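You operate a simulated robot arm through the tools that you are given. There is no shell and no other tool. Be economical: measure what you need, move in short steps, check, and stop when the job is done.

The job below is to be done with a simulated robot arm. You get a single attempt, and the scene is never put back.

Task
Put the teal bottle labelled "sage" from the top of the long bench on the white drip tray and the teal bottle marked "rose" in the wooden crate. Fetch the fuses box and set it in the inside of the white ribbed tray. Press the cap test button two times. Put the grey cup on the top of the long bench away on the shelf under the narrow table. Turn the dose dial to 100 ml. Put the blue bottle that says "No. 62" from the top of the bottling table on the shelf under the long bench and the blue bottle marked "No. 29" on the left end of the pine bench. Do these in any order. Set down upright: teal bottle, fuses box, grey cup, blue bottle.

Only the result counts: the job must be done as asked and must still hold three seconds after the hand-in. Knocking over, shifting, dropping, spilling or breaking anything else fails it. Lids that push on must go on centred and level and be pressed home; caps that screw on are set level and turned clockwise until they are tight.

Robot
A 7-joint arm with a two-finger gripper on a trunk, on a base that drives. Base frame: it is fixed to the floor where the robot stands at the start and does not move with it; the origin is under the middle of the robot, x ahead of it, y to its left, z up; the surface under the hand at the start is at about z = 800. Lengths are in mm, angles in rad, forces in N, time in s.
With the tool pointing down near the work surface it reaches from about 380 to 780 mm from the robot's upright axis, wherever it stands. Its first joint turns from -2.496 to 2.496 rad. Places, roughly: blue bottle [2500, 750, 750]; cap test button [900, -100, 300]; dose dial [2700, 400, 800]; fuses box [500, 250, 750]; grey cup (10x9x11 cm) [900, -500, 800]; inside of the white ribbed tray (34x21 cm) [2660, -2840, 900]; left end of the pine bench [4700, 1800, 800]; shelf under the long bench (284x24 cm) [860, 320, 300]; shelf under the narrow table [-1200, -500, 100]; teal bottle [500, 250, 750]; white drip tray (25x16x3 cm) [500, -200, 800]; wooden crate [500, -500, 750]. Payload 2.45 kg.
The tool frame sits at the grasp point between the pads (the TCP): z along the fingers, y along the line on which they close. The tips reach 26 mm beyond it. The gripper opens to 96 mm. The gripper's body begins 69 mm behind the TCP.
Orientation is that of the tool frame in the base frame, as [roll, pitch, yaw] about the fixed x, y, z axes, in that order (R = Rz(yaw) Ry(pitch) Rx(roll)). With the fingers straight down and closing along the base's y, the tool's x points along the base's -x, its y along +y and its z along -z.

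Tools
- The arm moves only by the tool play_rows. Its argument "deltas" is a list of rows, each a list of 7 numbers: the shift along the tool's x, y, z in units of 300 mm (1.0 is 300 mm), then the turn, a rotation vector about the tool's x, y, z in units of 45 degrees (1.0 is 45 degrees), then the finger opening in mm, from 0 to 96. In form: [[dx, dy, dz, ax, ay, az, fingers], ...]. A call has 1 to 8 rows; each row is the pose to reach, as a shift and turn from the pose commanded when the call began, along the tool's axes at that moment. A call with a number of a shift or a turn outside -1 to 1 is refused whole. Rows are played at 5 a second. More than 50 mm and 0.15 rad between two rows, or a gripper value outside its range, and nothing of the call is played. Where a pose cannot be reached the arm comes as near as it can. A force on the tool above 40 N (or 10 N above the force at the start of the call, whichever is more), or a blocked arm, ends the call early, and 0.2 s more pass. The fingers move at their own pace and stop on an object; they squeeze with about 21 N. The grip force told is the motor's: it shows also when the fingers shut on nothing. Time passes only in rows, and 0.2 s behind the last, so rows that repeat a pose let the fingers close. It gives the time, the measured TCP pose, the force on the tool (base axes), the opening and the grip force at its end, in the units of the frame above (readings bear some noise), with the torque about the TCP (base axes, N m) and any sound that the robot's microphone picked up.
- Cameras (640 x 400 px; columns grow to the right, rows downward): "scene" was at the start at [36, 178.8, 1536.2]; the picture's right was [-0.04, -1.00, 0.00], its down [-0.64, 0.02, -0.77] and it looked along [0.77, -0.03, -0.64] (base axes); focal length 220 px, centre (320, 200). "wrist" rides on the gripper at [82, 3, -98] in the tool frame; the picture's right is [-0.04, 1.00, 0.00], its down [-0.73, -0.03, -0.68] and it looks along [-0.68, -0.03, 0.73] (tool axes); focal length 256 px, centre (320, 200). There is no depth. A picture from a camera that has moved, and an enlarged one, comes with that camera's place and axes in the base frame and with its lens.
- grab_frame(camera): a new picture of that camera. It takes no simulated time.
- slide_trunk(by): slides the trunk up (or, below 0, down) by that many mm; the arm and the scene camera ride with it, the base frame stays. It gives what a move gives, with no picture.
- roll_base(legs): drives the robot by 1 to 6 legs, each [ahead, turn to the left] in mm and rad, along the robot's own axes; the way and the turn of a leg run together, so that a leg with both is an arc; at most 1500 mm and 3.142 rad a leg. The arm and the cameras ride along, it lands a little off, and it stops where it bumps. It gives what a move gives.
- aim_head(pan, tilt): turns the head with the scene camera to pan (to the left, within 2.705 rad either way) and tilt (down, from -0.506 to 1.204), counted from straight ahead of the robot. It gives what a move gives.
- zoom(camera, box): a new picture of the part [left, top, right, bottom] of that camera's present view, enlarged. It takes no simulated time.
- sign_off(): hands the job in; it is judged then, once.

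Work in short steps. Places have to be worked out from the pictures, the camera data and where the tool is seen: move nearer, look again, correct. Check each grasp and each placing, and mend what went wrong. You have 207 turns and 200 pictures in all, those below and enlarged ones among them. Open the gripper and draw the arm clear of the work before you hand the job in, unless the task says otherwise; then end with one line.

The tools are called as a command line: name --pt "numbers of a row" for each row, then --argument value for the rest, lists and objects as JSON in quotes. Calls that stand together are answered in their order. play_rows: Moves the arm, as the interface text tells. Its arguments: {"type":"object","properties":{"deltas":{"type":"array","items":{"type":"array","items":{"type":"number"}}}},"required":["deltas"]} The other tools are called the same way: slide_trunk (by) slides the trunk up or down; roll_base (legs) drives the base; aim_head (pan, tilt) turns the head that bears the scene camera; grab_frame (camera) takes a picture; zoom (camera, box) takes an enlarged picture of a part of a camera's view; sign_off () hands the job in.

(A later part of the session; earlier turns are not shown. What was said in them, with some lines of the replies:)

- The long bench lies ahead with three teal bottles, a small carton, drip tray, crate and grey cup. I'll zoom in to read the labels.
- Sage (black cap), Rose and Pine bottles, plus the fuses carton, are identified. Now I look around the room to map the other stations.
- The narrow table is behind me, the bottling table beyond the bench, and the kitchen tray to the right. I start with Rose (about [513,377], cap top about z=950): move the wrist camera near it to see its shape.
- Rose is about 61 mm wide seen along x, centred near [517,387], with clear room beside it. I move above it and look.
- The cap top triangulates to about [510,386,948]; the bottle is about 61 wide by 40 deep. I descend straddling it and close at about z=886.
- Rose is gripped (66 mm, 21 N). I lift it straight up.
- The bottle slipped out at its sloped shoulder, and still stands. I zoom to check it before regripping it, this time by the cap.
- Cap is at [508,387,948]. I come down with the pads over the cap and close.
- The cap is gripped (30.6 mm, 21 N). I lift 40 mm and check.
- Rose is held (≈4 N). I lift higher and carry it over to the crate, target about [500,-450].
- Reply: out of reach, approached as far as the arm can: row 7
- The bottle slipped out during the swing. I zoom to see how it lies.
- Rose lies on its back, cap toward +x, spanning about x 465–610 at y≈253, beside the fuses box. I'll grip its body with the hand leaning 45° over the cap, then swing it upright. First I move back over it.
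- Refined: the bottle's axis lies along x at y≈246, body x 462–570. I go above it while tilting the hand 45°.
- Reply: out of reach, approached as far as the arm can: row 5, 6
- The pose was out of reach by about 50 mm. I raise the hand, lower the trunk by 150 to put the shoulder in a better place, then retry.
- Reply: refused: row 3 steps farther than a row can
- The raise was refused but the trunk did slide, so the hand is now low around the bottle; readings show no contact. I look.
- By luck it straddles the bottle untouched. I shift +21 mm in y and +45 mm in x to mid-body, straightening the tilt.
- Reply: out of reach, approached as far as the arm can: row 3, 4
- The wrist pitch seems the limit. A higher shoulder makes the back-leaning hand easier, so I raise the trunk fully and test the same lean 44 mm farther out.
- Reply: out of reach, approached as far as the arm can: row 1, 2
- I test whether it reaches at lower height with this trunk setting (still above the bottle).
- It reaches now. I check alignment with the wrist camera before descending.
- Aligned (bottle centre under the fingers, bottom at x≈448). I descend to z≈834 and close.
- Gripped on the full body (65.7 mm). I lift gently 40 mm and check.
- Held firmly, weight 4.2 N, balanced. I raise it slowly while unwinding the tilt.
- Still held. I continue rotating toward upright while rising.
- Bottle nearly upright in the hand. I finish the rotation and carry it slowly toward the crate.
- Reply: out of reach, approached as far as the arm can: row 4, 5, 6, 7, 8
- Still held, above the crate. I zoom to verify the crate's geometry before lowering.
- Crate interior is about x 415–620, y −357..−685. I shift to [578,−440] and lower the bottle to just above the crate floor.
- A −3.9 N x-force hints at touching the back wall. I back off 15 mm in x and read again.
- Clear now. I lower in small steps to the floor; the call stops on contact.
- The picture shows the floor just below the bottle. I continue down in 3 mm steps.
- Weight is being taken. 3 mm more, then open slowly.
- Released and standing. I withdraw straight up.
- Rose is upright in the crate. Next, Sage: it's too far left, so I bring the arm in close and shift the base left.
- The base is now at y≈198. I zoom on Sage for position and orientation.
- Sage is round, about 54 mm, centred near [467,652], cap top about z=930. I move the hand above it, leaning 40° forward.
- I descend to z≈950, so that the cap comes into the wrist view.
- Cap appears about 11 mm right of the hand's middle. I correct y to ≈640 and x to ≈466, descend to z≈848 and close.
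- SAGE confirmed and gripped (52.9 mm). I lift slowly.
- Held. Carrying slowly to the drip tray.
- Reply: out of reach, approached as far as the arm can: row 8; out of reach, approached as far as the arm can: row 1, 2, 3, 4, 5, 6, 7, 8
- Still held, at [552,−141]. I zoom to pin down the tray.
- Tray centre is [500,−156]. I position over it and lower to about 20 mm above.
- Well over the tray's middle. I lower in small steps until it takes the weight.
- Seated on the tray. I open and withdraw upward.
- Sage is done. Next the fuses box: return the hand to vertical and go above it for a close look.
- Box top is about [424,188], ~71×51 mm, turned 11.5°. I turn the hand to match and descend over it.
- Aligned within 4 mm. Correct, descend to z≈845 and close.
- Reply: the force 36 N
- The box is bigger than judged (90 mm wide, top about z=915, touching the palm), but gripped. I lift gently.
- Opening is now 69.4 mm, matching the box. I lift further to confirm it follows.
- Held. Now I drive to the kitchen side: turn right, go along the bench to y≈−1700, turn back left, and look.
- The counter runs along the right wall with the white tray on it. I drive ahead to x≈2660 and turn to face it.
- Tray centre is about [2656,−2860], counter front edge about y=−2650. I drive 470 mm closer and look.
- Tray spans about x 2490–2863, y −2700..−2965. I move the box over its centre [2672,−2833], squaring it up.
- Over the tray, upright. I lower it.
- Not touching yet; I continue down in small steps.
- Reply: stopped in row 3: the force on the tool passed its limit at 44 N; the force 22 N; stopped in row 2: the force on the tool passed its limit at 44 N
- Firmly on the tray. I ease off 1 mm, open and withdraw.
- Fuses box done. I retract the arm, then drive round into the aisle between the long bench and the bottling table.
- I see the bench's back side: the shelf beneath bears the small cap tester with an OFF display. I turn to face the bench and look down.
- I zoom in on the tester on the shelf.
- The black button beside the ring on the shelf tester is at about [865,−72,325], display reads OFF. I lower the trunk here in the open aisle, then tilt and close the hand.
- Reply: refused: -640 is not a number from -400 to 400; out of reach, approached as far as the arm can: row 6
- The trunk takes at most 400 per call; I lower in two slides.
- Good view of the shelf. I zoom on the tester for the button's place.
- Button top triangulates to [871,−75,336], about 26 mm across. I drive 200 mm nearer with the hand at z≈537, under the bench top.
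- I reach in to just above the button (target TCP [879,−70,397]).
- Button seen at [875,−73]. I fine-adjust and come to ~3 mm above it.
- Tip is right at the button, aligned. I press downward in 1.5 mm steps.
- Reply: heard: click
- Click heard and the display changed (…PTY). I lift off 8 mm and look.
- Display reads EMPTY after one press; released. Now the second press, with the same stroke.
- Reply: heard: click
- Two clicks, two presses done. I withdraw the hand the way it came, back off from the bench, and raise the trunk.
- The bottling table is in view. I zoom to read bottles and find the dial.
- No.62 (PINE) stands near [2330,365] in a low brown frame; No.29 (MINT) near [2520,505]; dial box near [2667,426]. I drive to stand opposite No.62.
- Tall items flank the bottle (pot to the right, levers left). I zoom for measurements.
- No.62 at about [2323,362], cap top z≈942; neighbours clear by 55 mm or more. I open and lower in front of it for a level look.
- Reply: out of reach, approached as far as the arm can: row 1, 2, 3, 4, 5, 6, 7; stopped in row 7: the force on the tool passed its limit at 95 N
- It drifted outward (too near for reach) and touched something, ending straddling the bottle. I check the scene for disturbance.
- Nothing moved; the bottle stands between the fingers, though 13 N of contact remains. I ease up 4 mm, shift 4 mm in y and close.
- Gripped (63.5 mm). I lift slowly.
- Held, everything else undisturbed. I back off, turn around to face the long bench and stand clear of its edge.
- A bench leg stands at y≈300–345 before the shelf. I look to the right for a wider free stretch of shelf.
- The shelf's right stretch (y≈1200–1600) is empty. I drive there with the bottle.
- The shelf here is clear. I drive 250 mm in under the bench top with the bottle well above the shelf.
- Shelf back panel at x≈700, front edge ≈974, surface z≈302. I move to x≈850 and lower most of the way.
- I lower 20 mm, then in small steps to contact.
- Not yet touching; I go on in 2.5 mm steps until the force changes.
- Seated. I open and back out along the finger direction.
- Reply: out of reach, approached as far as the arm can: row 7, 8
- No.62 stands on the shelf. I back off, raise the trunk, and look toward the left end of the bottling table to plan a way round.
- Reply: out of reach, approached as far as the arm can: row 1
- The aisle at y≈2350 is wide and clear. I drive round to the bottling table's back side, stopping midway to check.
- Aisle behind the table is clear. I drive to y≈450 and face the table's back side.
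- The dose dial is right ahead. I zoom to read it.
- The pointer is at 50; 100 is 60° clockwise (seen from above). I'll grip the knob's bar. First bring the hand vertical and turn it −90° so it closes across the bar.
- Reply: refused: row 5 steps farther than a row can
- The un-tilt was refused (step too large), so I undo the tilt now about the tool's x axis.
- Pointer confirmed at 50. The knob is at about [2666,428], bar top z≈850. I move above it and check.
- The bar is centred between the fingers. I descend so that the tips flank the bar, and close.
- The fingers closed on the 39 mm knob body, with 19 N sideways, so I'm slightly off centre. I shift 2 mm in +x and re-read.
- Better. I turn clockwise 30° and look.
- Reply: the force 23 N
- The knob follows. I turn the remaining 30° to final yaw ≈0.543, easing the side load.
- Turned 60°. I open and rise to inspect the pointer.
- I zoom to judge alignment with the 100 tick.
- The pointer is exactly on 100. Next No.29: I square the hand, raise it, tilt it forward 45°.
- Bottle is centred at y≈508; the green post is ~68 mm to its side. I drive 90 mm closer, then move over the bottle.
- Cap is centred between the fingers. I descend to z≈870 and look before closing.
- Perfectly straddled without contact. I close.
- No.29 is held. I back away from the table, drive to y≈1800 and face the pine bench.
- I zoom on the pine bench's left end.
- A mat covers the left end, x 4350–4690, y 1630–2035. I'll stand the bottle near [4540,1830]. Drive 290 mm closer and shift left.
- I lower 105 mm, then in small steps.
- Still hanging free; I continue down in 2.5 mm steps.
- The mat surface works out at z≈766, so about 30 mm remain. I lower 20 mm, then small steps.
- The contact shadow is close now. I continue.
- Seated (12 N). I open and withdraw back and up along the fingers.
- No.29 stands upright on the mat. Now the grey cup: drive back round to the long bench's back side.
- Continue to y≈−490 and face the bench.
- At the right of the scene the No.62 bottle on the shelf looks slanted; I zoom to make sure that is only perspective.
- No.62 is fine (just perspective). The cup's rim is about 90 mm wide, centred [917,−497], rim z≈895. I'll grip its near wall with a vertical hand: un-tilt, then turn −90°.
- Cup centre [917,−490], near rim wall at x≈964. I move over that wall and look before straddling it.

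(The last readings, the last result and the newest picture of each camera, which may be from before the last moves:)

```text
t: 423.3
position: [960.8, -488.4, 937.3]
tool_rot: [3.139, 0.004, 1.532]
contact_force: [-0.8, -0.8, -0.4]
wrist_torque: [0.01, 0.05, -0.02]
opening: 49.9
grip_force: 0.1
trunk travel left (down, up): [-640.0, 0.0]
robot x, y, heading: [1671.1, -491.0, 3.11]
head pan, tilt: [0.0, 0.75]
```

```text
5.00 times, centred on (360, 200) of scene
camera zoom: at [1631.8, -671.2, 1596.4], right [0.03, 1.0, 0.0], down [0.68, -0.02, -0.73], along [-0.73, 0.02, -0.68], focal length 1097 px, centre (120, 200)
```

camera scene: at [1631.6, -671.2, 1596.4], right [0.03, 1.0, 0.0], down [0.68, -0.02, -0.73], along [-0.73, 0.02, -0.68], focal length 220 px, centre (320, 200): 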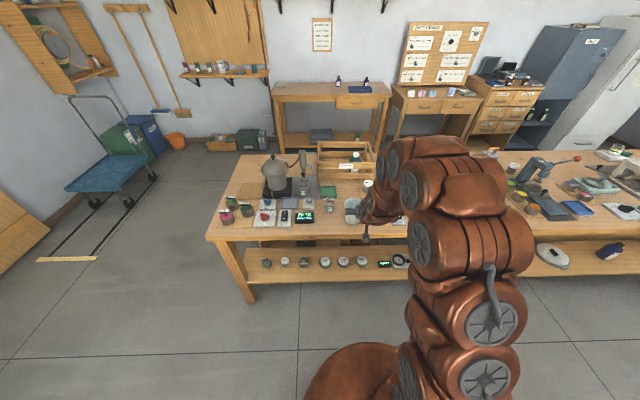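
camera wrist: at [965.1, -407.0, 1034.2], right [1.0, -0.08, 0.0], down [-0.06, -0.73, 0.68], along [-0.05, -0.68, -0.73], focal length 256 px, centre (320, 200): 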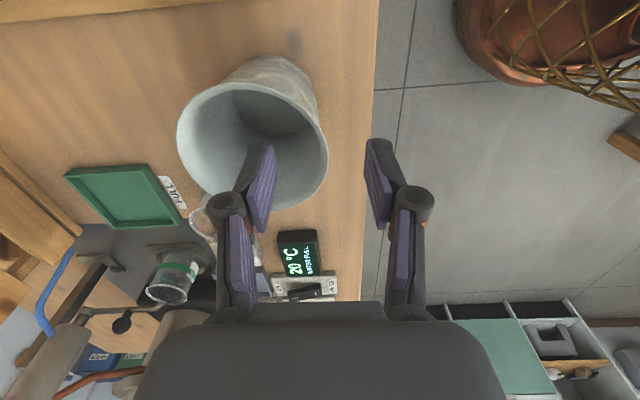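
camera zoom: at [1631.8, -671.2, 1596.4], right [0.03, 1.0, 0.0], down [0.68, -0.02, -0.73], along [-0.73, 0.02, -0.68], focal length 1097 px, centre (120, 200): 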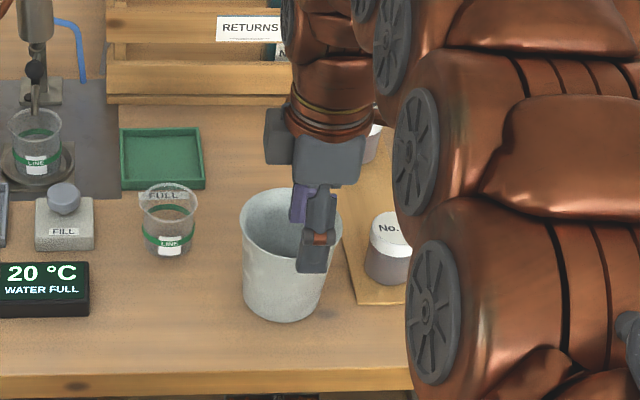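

The wall runs between the fingers. I shift +3 mm, descend to z≈872 and close on the wall.

play_rows --pt "0 0.01 0.06 0 0 0 50" --pt "0 0.01 0.14 0 0 0 50" --pt "0 0.01 0.217 0 0 0 50" --pt "0 0.01 0.217 0 0 0 25" --pt "0 0.01 0.217 0 0 0 0" --pt "0 0.01 0.217 0 0 0 0" --pt "0 0.01 0.217 0 0 0 0"

grab_frame --camera "wrist"

```text
t: 424.9
position: [963.3, -490.1, 874.3]
tool_rot: [-3.139, 0.003, 1.532]
contact_force: [-2.8, -0.3, 8.5]
wrist_torque: [0.05, 0.83, 0.11]
opening: 7.4
grip_force: 20.9
trunk travel left (down, up): [-640.0, 0.0]
robot x, y, heading: [1668.4, -491.0, 3.111]
head pan, tilt: [0.0, 0.75]
```

```text
39 pictures are left
camera wrist: at [967.6, -407.9, 970.6], right [1.0, -0.08, 0.0], down [-0.06, -0.73, 0.68], along [-0.05, -0.68, -0.73], focal length 256 px, centre (320, 200)
```

wrist: 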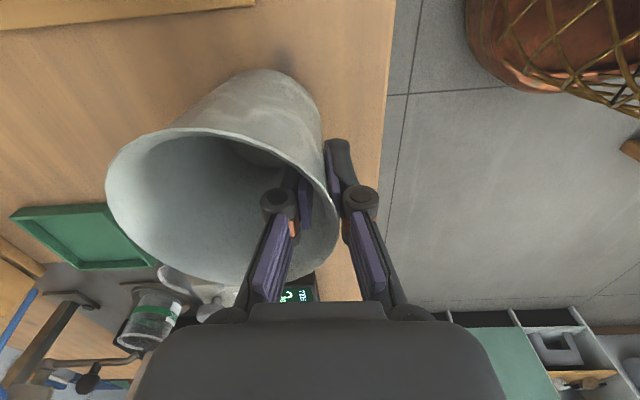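

Wall gripped (7.4 mm). I lift gently and check.

play_rows --pt "0 0 -0.015 0 0 0 0" --pt "0 0 -0.04 0 0 0 0" --pt "0 0 -0.08 0 0 0 0" --pt "0 0 -0.13 0 0 0 0" --pt "0 0 -0.2 0 0 0 0" --pt "0 0 -0.28 0 0 0 0" --pt "0 0 -0.36 0 0 0 0"

grab_frame --camera "wrist"

grab_frame --camera "scene"

```text
t: 426.5
position: [963.3, -490.4, 980.3]
tool_rot: [3.14, 0.003, 1.531]
contact_force: [0.5, -0.1, -1.0]
wrist_torque: [0.0, -0.05, 0.01]
opening: 6.5
grip_force: 21.2
trunk travel left (down, up): [-640.0, 0.0]
robot x, y, heading: [1668.7, -491.0, 3.115]
head pan, tilt: [0.0, 0.75]
```

```text
38 pictures are left
camera wrist: at [967.8, -407.8, 1078.0], right [1.0, -0.08, 0.0], down [-0.06, -0.73, 0.68], along [-0.05, -0.68, -0.73], focal length 256 px, centre (320, 200)
```

wrist: 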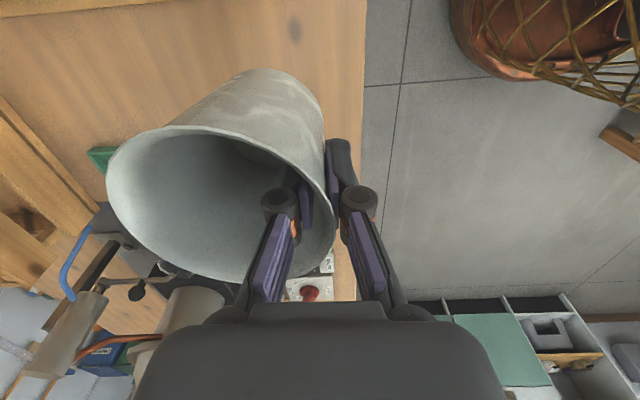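

```text
37 pictures are left
camera scene: at [1631.4, -671.2, 1596.4], right [0.03, 1.0, 0.0], down [0.68, -0.02, -0.73], along [-0.73, 0.02, -0.68], focal length 220 px, centre (320, 200)
```

scene: 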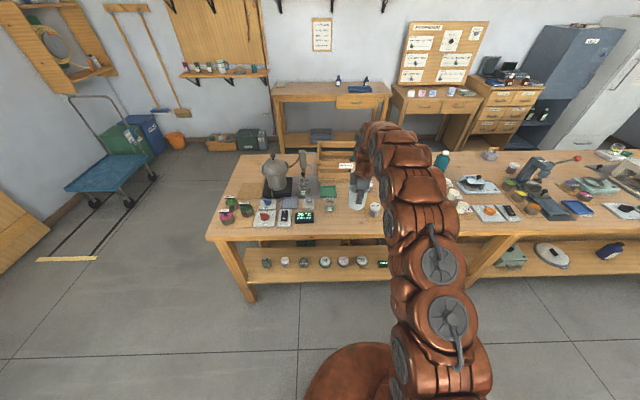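

Held, cup slightly tilted as expected. I back off from the bench and retract the arm for the drive.

roll_base --legs '[[-150, 0]]'

play_rows --pt "0 0.06 0 0 0 0 0" --pt "0 0.16 0 0 0 0 0" --pt "0 0.27 0 0 0 0 0" --pt "0 0.38 0 0 0 0 0" --pt "0 0.49 0 0 0 0 0" --pt "0 0.6 0 0 0 0 0" --pt "0 0.68 0 0 0 0 0"

roll_base --legs '[[0, 1.6], [1260, 0], [0, -1.571], [1500, 0], [500, 0]]'

grab_frame --camera "wrist"

aim_head --pan -0.4 --tilt 0.6

grab_frame --camera "scene"

```text
t: 427.8
position: [1111.7, -493.8, 981.0]
tool_rot: [3.14, 0.003, 1.531]
contact_force: [-0.2, -0.1, -1.5]
wrist_torque: [-0.01, -0.06, 0.0]
opening: 6.5
grip_force: 20.9
trunk travel left (down, up): [-640.0, 0.0]
robot x, y, heading: [1818.7, -496.4, 3.11]
head pan, tilt: [0.0, 0.75]
```

```text
t: 429.4
position: [1315.9, -502.6, 981.3]
tool_rot: [3.14, 0.003, 1.532]
contact_force: [0.4, 0.3, -1.0]
wrist_torque: [0.01, -0.07, -0.04]
opening: 6.4
grip_force: 21.3
trunk travel left (down, up): [-640.0, 0.0]
robot x, y, heading: [1821.5, -497.9, 3.118]
head pan, tilt: [0.0, 0.75]
```

```text
t: 453.1
position: [-692.7, -1768.4, 980.9]
tool_rot: [3.14, 0.005, 1.562]
contact_force: [0.5, 0.0, -1.0]
wrist_torque: [-0.05, -0.04, 0.02]
opening: 6.4
grip_force: 20.7
trunk travel left (down, up): [-640.0, 0.0]
robot x, y, heading: [-190.5, -1743.7, -3.146]
head pan, tilt: [0.0, 0.75]
```

```text
36 pictures are left
camera wrist: at [-691.0, -1686.4, 1078.0], right [1.0, -0.05, 0.0], down [-0.04, -0.73, 0.68], along [-0.03, -0.68, -0.73], focal length 256 px, centre (320, 200)
```

wrist: 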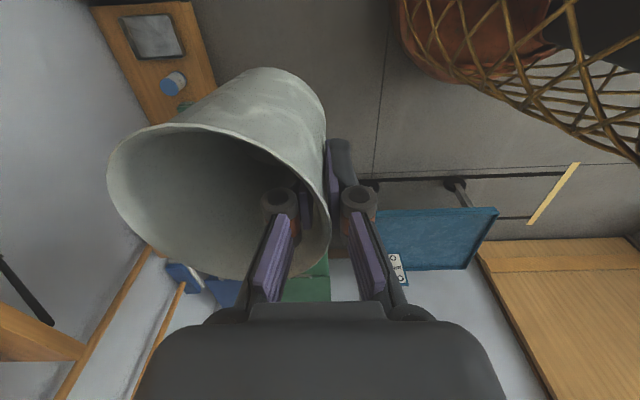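

```text
t: 453.9
position: [-692.9, -1768.7, 980.1]
tool_rot: [3.14, 0.003, 1.563]
contact_force: [-1.3, 0.2, -1.4]
wrist_torque: [0.02, -0.03, 0.01]
opening: 6.3
grip_force: 21.2
trunk travel left (down, up): [-640.0, 0.0]
robot x, y, heading: [-188.9, -1745.0, -3.141]
head pan, tilt: [-0.4, 0.6]
```

```text
35 pictures are left
camera scene: at [-221.8, -1894.1, 1609.2], right [0.39, 0.92, 0.0], down [0.52, -0.22, -0.82], along [-0.76, 0.32, -0.57], focal length 220 px, centre (320, 200)
```

scene: 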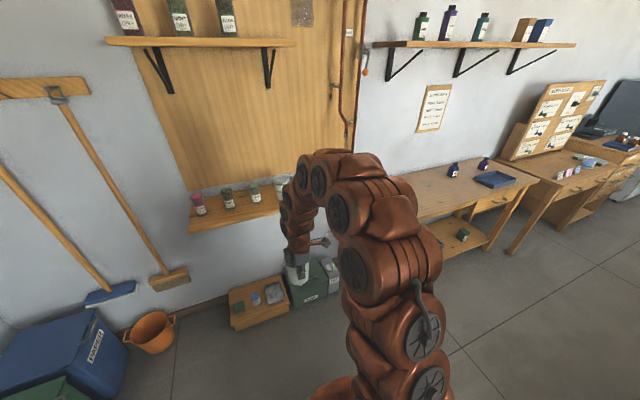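

The narrow table is ahead right, with a small green box on its shelf. I drive to y≈−300, face the table and look at the shelf.

roll_base --legs '[[0, -1.571], [1445, 0], [0, 1.571]]'

aim_head --pan 0.15 --tilt 0.9

grab_frame --camera "scene"

```text
t: 468.8
position: [-702.4, -322.4, 980.9]
tool_rot: [3.14, 0.004, 1.565]
contact_force: [-0.1, 1.1, -1.1]
wrist_torque: [-0.03, -0.04, 0.0]
opening: 6.3
grip_force: 21.0
trunk travel left (down, up): [-640.0, 0.0]
robot x, y, heading: [-201.1, -298.7, -3.133]
head pan, tilt: [-0.4, 0.6]
```

```text
t: 469.8
position: [-701.8, -322.3, 981.0]
tool_rot: [3.14, 0.004, 1.564]
contact_force: [-0.3, -0.3, -1.1]
wrist_torque: [-0.02, -0.09, -0.03]
opening: 6.4
grip_force: 21.1
trunk travel left (down, up): [-640.0, 0.0]
robot x, y, heading: [-200.3, -297.6, -3.134]
head pan, tilt: [0.15, 0.901]
```

```text
34 pictures are left
camera scene: at [-224.1, -491.5, 1584.5], right [-0.15, 0.99, 0.0], down [0.77, 0.12, -0.62], along [-0.61, -0.1, -0.78], focal length 220 px, centre (320, 200)
```

scene: 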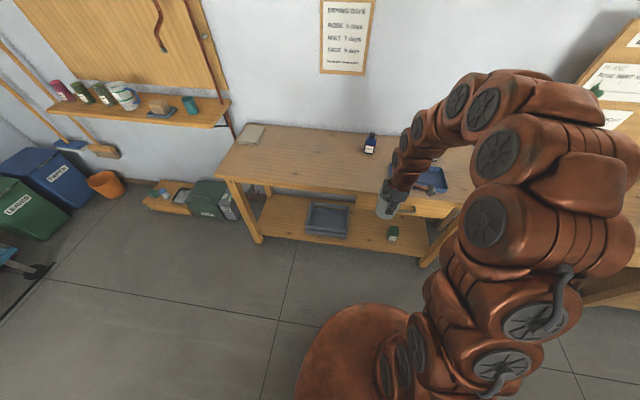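

Free shelf space lies between the tray (to y≈−430) and the green box (y≈−70). I lower the trunk in the open, then inspect clearance under the table.

slide_trunk --by -400

slide_trunk --by -240

aim_head --pan 0.15 --tilt 0.5

grab_frame --camera "scene"

```text
t: 473.6
position: [-703.3, -322.1, 581.6]
tool_rot: [3.14, 0.003, 1.565]
contact_force: [0.5, -1.0, -0.5]
wrist_torque: [0.0, -0.03, 0.0]
opening: 6.3
grip_force: 20.8
trunk travel left (down, up): [-240.0, 400.0]
robot x, y, heading: [-199.4, -297.2, -3.141]
head pan, tilt: [0.15, 0.901]
```

```text
t: 476.1
position: [-703.5, -322.3, 341.4]
tool_rot: [3.14, 0.003, 1.566]
contact_force: [-0.1, -0.2, -1.3]
wrist_torque: [0.01, -0.05, -0.02]
opening: 6.3
grip_force: 21.0
trunk travel left (down, up): [0.0, 640.0]
robot x, y, heading: [-201.4, -298.8, -3.137]
head pan, tilt: [0.15, 0.901]
```

```text
t: 476.9
position: [-703.0, -322.0, 341.6]
tool_rot: [3.14, 0.004, 1.565]
contact_force: [-0.6, 0.5, -1.5]
wrist_torque: [0.0, -0.06, 0.01]
opening: 6.4
grip_force: 21.2
trunk travel left (down, up): [0.0, 640.0]
robot x, y, heading: [-201.3, -300.4, -3.137]
head pan, tilt: [0.15, 0.499]
```

```text
33 pictures are left
camera scene: at [-239.3, -493.9, 978.3], right [-0.15, 0.99, 0.0], down [0.47, 0.07, -0.88], along [-0.87, -0.14, -0.48], focal length 220 px, centre (320, 200)
```

scene: 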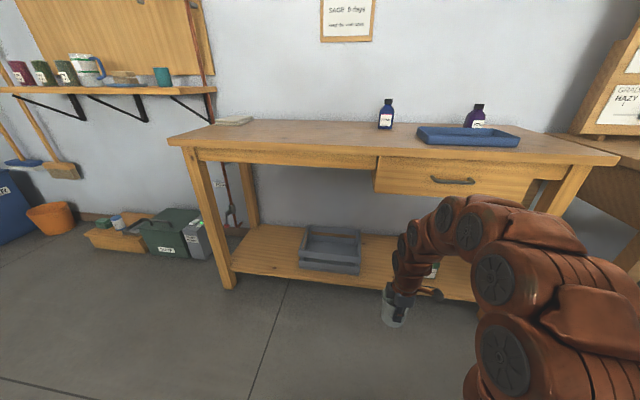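

The left half under the table has only a thin apron (bottom z≈714) and the shelf there, y≈−1060..−760, is empty. I'll place the cup there, near y=−900; move the base.

roll_base --legs '[[0, 1.571], [590, 0], [0, -1.571]]'

aim_head --pan 0.3 --tilt 0.6

grab_frame --camera "scene"

grab_frame --camera "wrist"

```text
t: 488.0
position: [-684.2, -928.3, 341.0]
tool_rot: [3.141, 0.003, 1.6]
contact_force: [-0.2, -0.4, -1.3]
wrist_torque: [0.02, -0.07, 0.01]
opening: 6.2
grip_force: 20.3
trunk travel left (down, up): [0.0, 640.0]
robot x, y, heading: [-185.0, -890.0, -3.102]
head pan, tilt: [0.15, 0.499]
```

```text
t: 488.7
position: [-683.1, -928.9, 341.0]
tool_rot: [3.14, 0.003, 1.599]
contact_force: [0.4, 0.1, -2.0]
wrist_torque: [-0.03, -0.05, -0.01]
opening: 6.2
grip_force: 20.3
trunk travel left (down, up): [0.0, 640.0]
robot x, y, heading: [-183.6, -888.9, -3.107]
head pan, tilt: [0.3, 0.6]
```

```text
32 pictures are left
camera scene: at [-209.4, -1096.6, 969.3], right [-0.33, 0.94, 0.0], down [0.53, 0.19, -0.83], along [-0.78, -0.28, -0.56], focal length 220 px, centre (320, 200)
```

scene: 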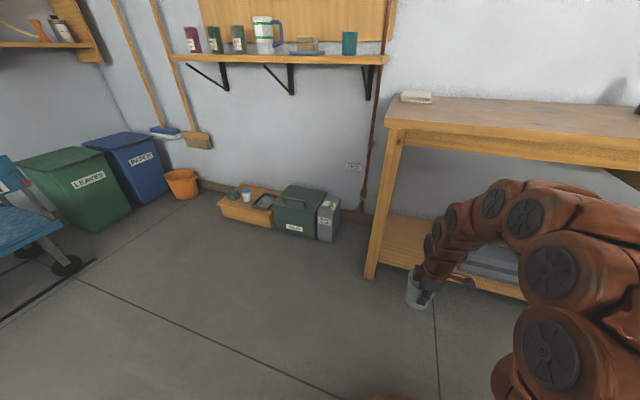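

```text
31 pictures are left
camera wrist: at [-686.0, -847.1, 437.9], right [1.0, -0.01, 0.0], down [-0.01, -0.73, 0.68], along [-0.01, -0.68, -0.73], focal length 256 px, centre (320, 200)
```

wrist: 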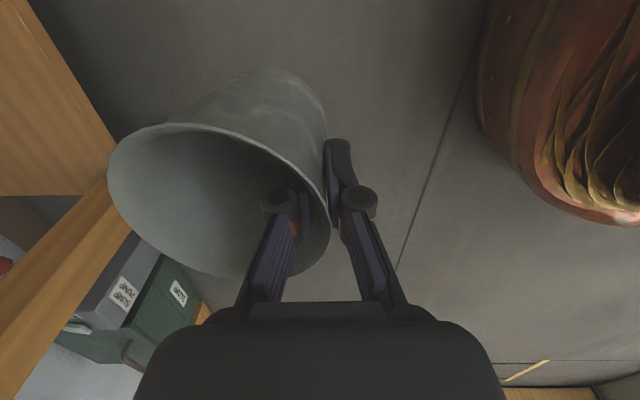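

Shelf surface estimated z≈130, apron bottom ≈708. I lower the cup outside first, then extend the arm.

play_rows --pt "0 0 0.1 0 0 0 0" --pt "0 0 0.2 0 0 0 0" --pt "0 0 0.3 0 0 0 0" --pt "0.003 -0.12 0.3 0 0 0 0" --pt "0.006 -0.24 0.3 0 0 0 0" --pt "0.01 -0.36 0.3 0 0 0 0" --pt "0.014 -0.48 0.3 0 0 0 0" --pt "0.017 -0.6 0.3 0 0 0 0"

grab_frame --camera "scene"

grab_frame --camera "wrist"

```text
t: 490.5
position: [-864.8, -931.3, 250.0]
tool_rot: [3.139, 0.005, 1.6]
contact_force: [-0.3, 0.6, -1.7]
wrist_torque: [0.03, -0.04, 0.0]
opening: 5.9
grip_force: 20.9
trunk travel left (down, up): [0.0, 640.0]
robot x, y, heading: [-183.1, -887.4, -3.103]
head pan, tilt: [0.3, 0.6]
```

```text
30 pictures are left
camera scene: at [-209.5, -1096.6, 969.2], right [-0.33, 0.94, 0.0], down [0.53, 0.19, -0.82], along [-0.78, -0.28, -0.57], focal length 220 px, centre (320, 200)
```

scene: 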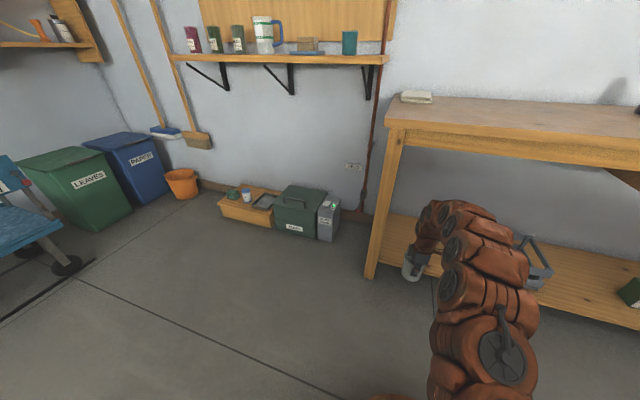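

```text
29 pictures are left
camera wrist: at [-866.2, -847.6, 346.9], right [1.0, -0.01, 0.0], down [-0.01, -0.73, 0.68], along [0.0, -0.68, -0.73], focal length 256 px, centre (320, 200)
```

wrist: 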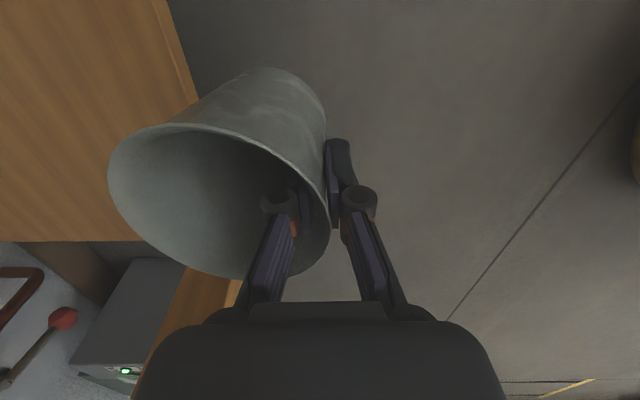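

Arm stays well below the apron. I drive 130 mm forward so the cup is over the shelf.

roll_base --legs '[[130, 0]]'

grab_frame --camera "wrist"

zoom --camera "scene" --box '[340, 160, 540, 310]'

```text
t: 491.8
position: [-994.8, -933.8, 251.1]
tool_rot: [3.141, 0.004, 1.6]
contact_force: [1.0, -0.7, -1.4]
wrist_torque: [-0.01, -0.07, 0.05]
opening: 6.4
grip_force: 21.0
trunk travel left (down, up): [0.0, 640.0]
robot x, y, heading: [-316.8, -891.7, -3.104]
head pan, tilt: [0.3, 0.6]
```

```text
28 pictures are left
camera wrist: at [-996.6, -852.3, 347.0], right [1.0, -0.01, 0.0], down [-0.01, -0.73, 0.68], along [-0.01, -0.68, -0.73], focal length 256 px, centre (320, 200)
```

wrist: 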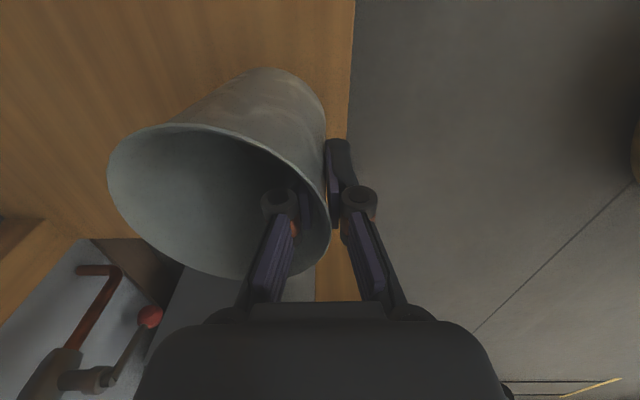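

```text
2.67 times, centred on (440, 235) of scene
camera zoom: at [-340.6, -1101.9, 969.2], right [-0.33, 0.94, 0.0], down [0.53, 0.19, -0.82], along [-0.78, -0.28, -0.57], focal length 585 px, centre (0, 107)
```

zoom: 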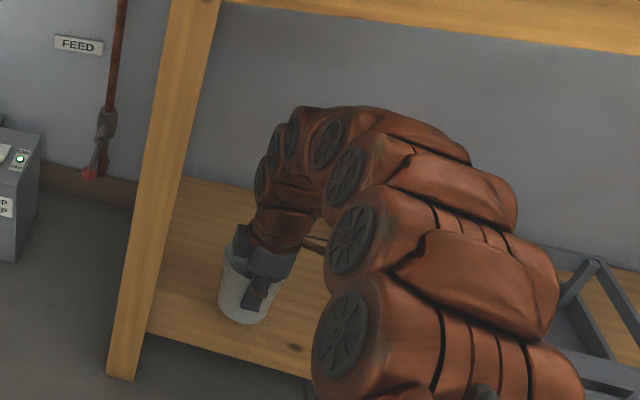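

Cup is over the shelf. I go 25 mm deeper, lower 25 mm, then step down to contact.

play_rows --pt "0.001 -0.04 0 0 0 0 0" --pt "0.002 -0.085 0 0 0 0 0" --pt "0.002 -0.085 0.04 0 0 0 0" --pt "0.002 -0.085 0.085 0 0 0 0"

play_rows --pt "0 0 0.012 0 0 0 0" --pt "0 0 0.024 0 0 0 0" --pt "0 0 0.036 0 0 0 0"

```text
t: 492.8
position: [-1020.7, -936.1, 224.5]
tool_rot: [3.14, 0.003, 1.601]
contact_force: [-0.5, 0.6, -0.9]
wrist_torque: [-0.02, -0.05, -0.03]
opening: 6.2
grip_force: 21.2
trunk travel left (down, up): [0.0, 640.0]
robot x, y, heading: [-317.0, -891.8, -3.101]
head pan, tilt: [0.3, 0.6]
```

```text
t: 493.6
position: [-1020.8, -935.9, 215.5]
tool_rot: [3.14, 0.004, 1.6]
contact_force: [6.6, 0.2, 14.8]
wrist_torque: [0.04, 0.63, -0.01]
opening: 6.2
grip_force: 20.9
trunk travel left (down, up): [0.0, 640.0]
robot x, y, heading: [-317.4, -897.6, -3.101]
head pan, tilt: [0.3, 0.6]
```

Contact (15 N). I press 2 mm more to level the cup, then open gently and look.

play_rows --pt "0 0 0.006 0 0 0 0" --pt "0 0 0.006 0 0 0 8" --pt "0 0 0.006 0 0 0 12" --pt "0 0 0.006 0 0 0 20" --pt "0 0 0.006 0 0 0 30" --pt "0 0 0.006 0 0 0 36"

grab_frame --camera "wrist"

```text
t: 495.0
position: [-1021.3, -935.2, 212.2]
tool_rot: [3.139, 0.004, 1.601]
contact_force: [-0.6, -0.2, -0.9]
wrist_torque: [0.0, 0.01, -0.01]
opening: 35.9
grip_force: 0.1
trunk travel left (down, up): [0.0, 640.0]
robot x, y, heading: [-313.3, -893.4, -3.102]
head pan, tilt: [0.3, 0.6]
```

```text
26 pictures are left
camera wrist: at [-1022.0, -852.5, 308.6], right [1.0, -0.01, 0.0], down [-0.01, -0.73, 0.68], along [-0.01, -0.68, -0.73], focal length 256 px, centre (320, 200)
```

wrist: 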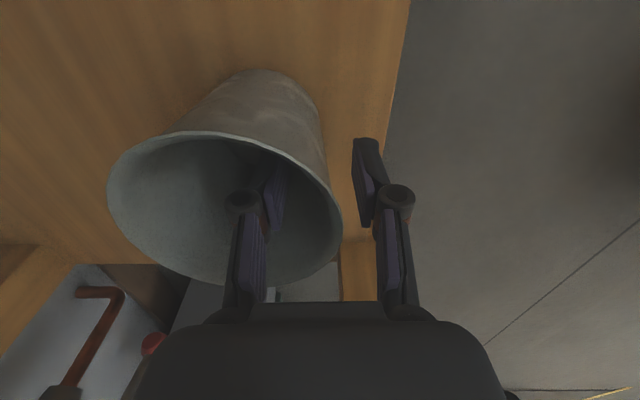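

The cup stands with its wall free between the fingers. I raise straight out 85 mm, then reverse the base.

play_rows --pt "0 0 -0.04 0 0 0 36" --pt "0 0 -0.12 0 0 0 36" --pt "0 0 -0.2 0 0 0 36" --pt "0 0 -0.29 0 0 0 36"

grab_frame --camera "wrist"

```text
t: 496.0
position: [-1021.1, -934.7, 299.9]
tool_rot: [3.137, 0.004, 1.6]
contact_force: [0.5, -0.5, 0.0]
wrist_torque: [0.03, -0.05, -0.02]
opening: 36.2
grip_force: 0.1
trunk travel left (down, up): [0.0, 640.0]
robot x, y, heading: [-315.5, -890.2, -3.104]
head pan, tilt: [0.3, 0.6]
```

```text
25 pictures are left
camera wrist: at [-1022.4, -852.2, 395.5], right [1.0, -0.01, 0.0], down [-0.01, -0.73, 0.68], along [0.0, -0.68, -0.73], focal length 256 px, centre (320, 200)
```

wrist: 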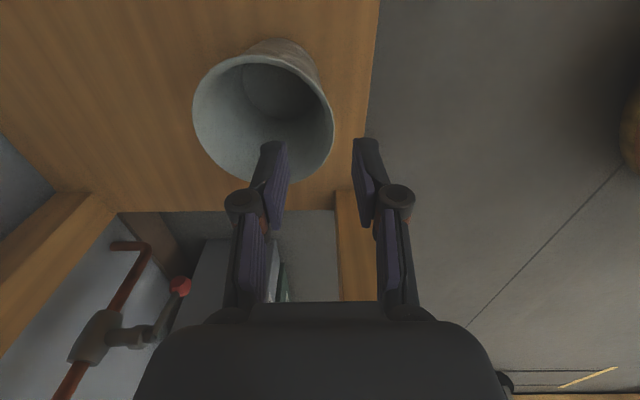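

Cup upright on the shelf, fingers clear above the rim. I reverse 350 mm and check from outside.

roll_base --legs '[[-350, 0]]'

zoom --camera "scene" --box '[320, 120, 520, 300]'

```text
t: 498.2
position: [-667.7, -921.1, 299.8]
tool_rot: [3.14, 0.003, 1.599]
contact_force: [-0.4, 0.4, 0.1]
wrist_torque: [0.01, 0.02, -0.02]
opening: 35.9
grip_force: 0.0
trunk travel left (down, up): [0.0, 640.0]
robot x, y, heading: [36.8, -877.1, -3.106]
head pan, tilt: [0.3, 0.6]
```

```text
2.22 times, centred on (420, 210) of scene
camera zoom: at [12.1, -1087.9, 969.2], right [-0.33, 0.94, 0.0], down [0.53, 0.19, -0.83], along [-0.78, -0.27, -0.56], focal length 488 px, centre (98, 178)
```

zoom: 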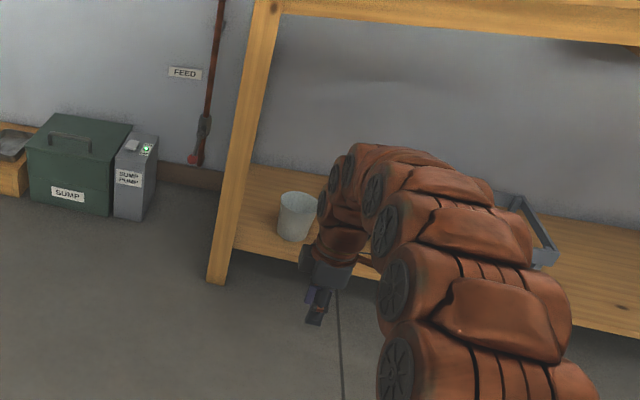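

Cup is well placed. As a final check I move off, raise the trunk, and look back over the long bench.

roll_base --legs '[[130, 0]]'

slide_trunk --by 400

slide_trunk --by 240

aim_head --pan -2.5 --tilt 0.5

grab_frame --camera "scene"

```text
t: 499.5
position: [-801.5, -925.8, 299.1]
tool_rot: [3.14, 0.003, 1.601]
contact_force: [-0.2, 0.3, -0.1]
wrist_torque: [-0.01, 0.01, -0.01]
opening: 36.1
grip_force: 0.0
trunk travel left (down, up): [0.0, 640.0]
robot x, y, heading: [-93.3, -881.7, -3.101]
head pan, tilt: [0.3, 0.6]
```

```text
t: 503.4
position: [-800.9, -924.9, 698.3]
tool_rot: [3.14, 0.004, 1.601]
contact_force: [-0.2, -0.2, 0.4]
wrist_torque: [0.01, -0.02, 0.02]
opening: 36.0
grip_force: 0.0
trunk travel left (down, up): [-400.0, 240.0]
robot x, y, heading: [-92.3, -882.1, -3.1]
head pan, tilt: [0.3, 0.6]
```

```text
t: 505.9
position: [-800.9, -925.7, 938.5]
tool_rot: [3.139, 0.003, 1.601]
contact_force: [-0.3, 0.4, -0.1]
wrist_torque: [-0.04, -0.02, -0.01]
opening: 36.0
grip_force: 0.1
trunk travel left (down, up): [-640.0, 0.0]
robot x, y, heading: [-96.8, -884.0, -3.104]
head pan, tilt: [0.3, 0.6]
```

```text
t: 508.3
position: [-800.6, -926.3, 939.6]
tool_rot: [3.141, 0.005, 1.6]
contact_force: [-0.4, 0.2, 0.0]
wrist_torque: [-0.01, 0.04, -0.02]
opening: 35.8
grip_force: 0.1
trunk travel left (down, up): [-640.0, 0.0]
robot x, y, heading: [-94.2, -881.1, -3.103]
head pan, tilt: [-2.499, 0.499]
```

```text
23 pictures are left
camera scene: at [34.1, -1006.4, 1618.3], right [0.63, -0.78, 0.0], down [-0.37, -0.3, -0.88], along [0.68, 0.55, -0.48], focal length 220 px, centre (320, 200)
```

scene: 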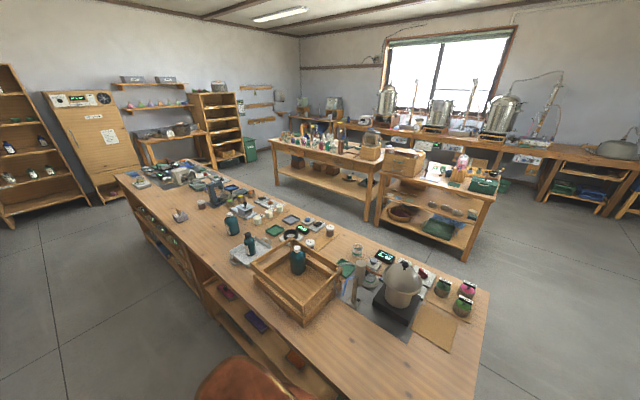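

zoom --camera "scene" --box '[160, 160, 360, 300]'

```text
2.86 times, centred on (260, 230) of scene
camera zoom: at [34.1, -1006.4, 1618.3], right [0.63, -0.78, 0.0], down [-0.37, -0.3, -0.88], along [0.68, 0.55, -0.48], focal length 627 px, centre (491, 114)
```

zoom: 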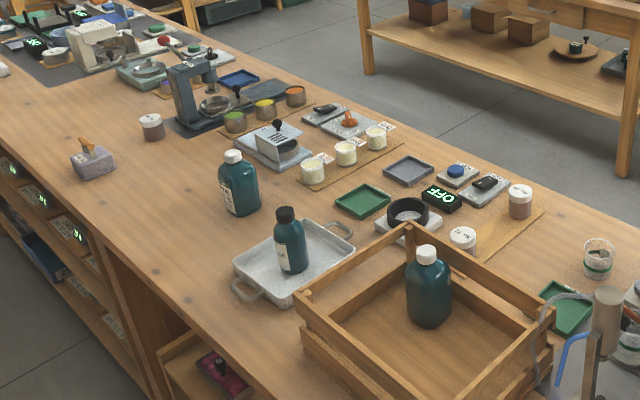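

Everything is in place and undisturbed. I open the gripper fully, arm already clear, and hand in.

play_rows --pt "0 0.05 0 0 0 0 96" --pt "0 0.1 0 0 0 0 96" --pt "0 0.1 0 0 0 0 96"

sign_off

```text
t: 509.1
position: [-770.4, -926.2, 939.4]
tool_rot: [3.14, 0.004, 1.6]
contact_force: [-0.7, -0.2, 0.4]
wrist_torque: [-0.01, -0.02, 0.04]
opening: 95.8
grip_force: 0.0
trunk travel left (down, up): [-640.0, 0.0]
robot x, y, heading: [-96.8, -881.4, -3.103]
head pan, tilt: [-2.499, 0.499]
```

```text
The job is handed in.
```

All the tasks are done and handed in; on the way I dropped the rose bottle once onto the long bench (it fell against the fuses box), then picked it up and stood it in the crate with no damage visible.
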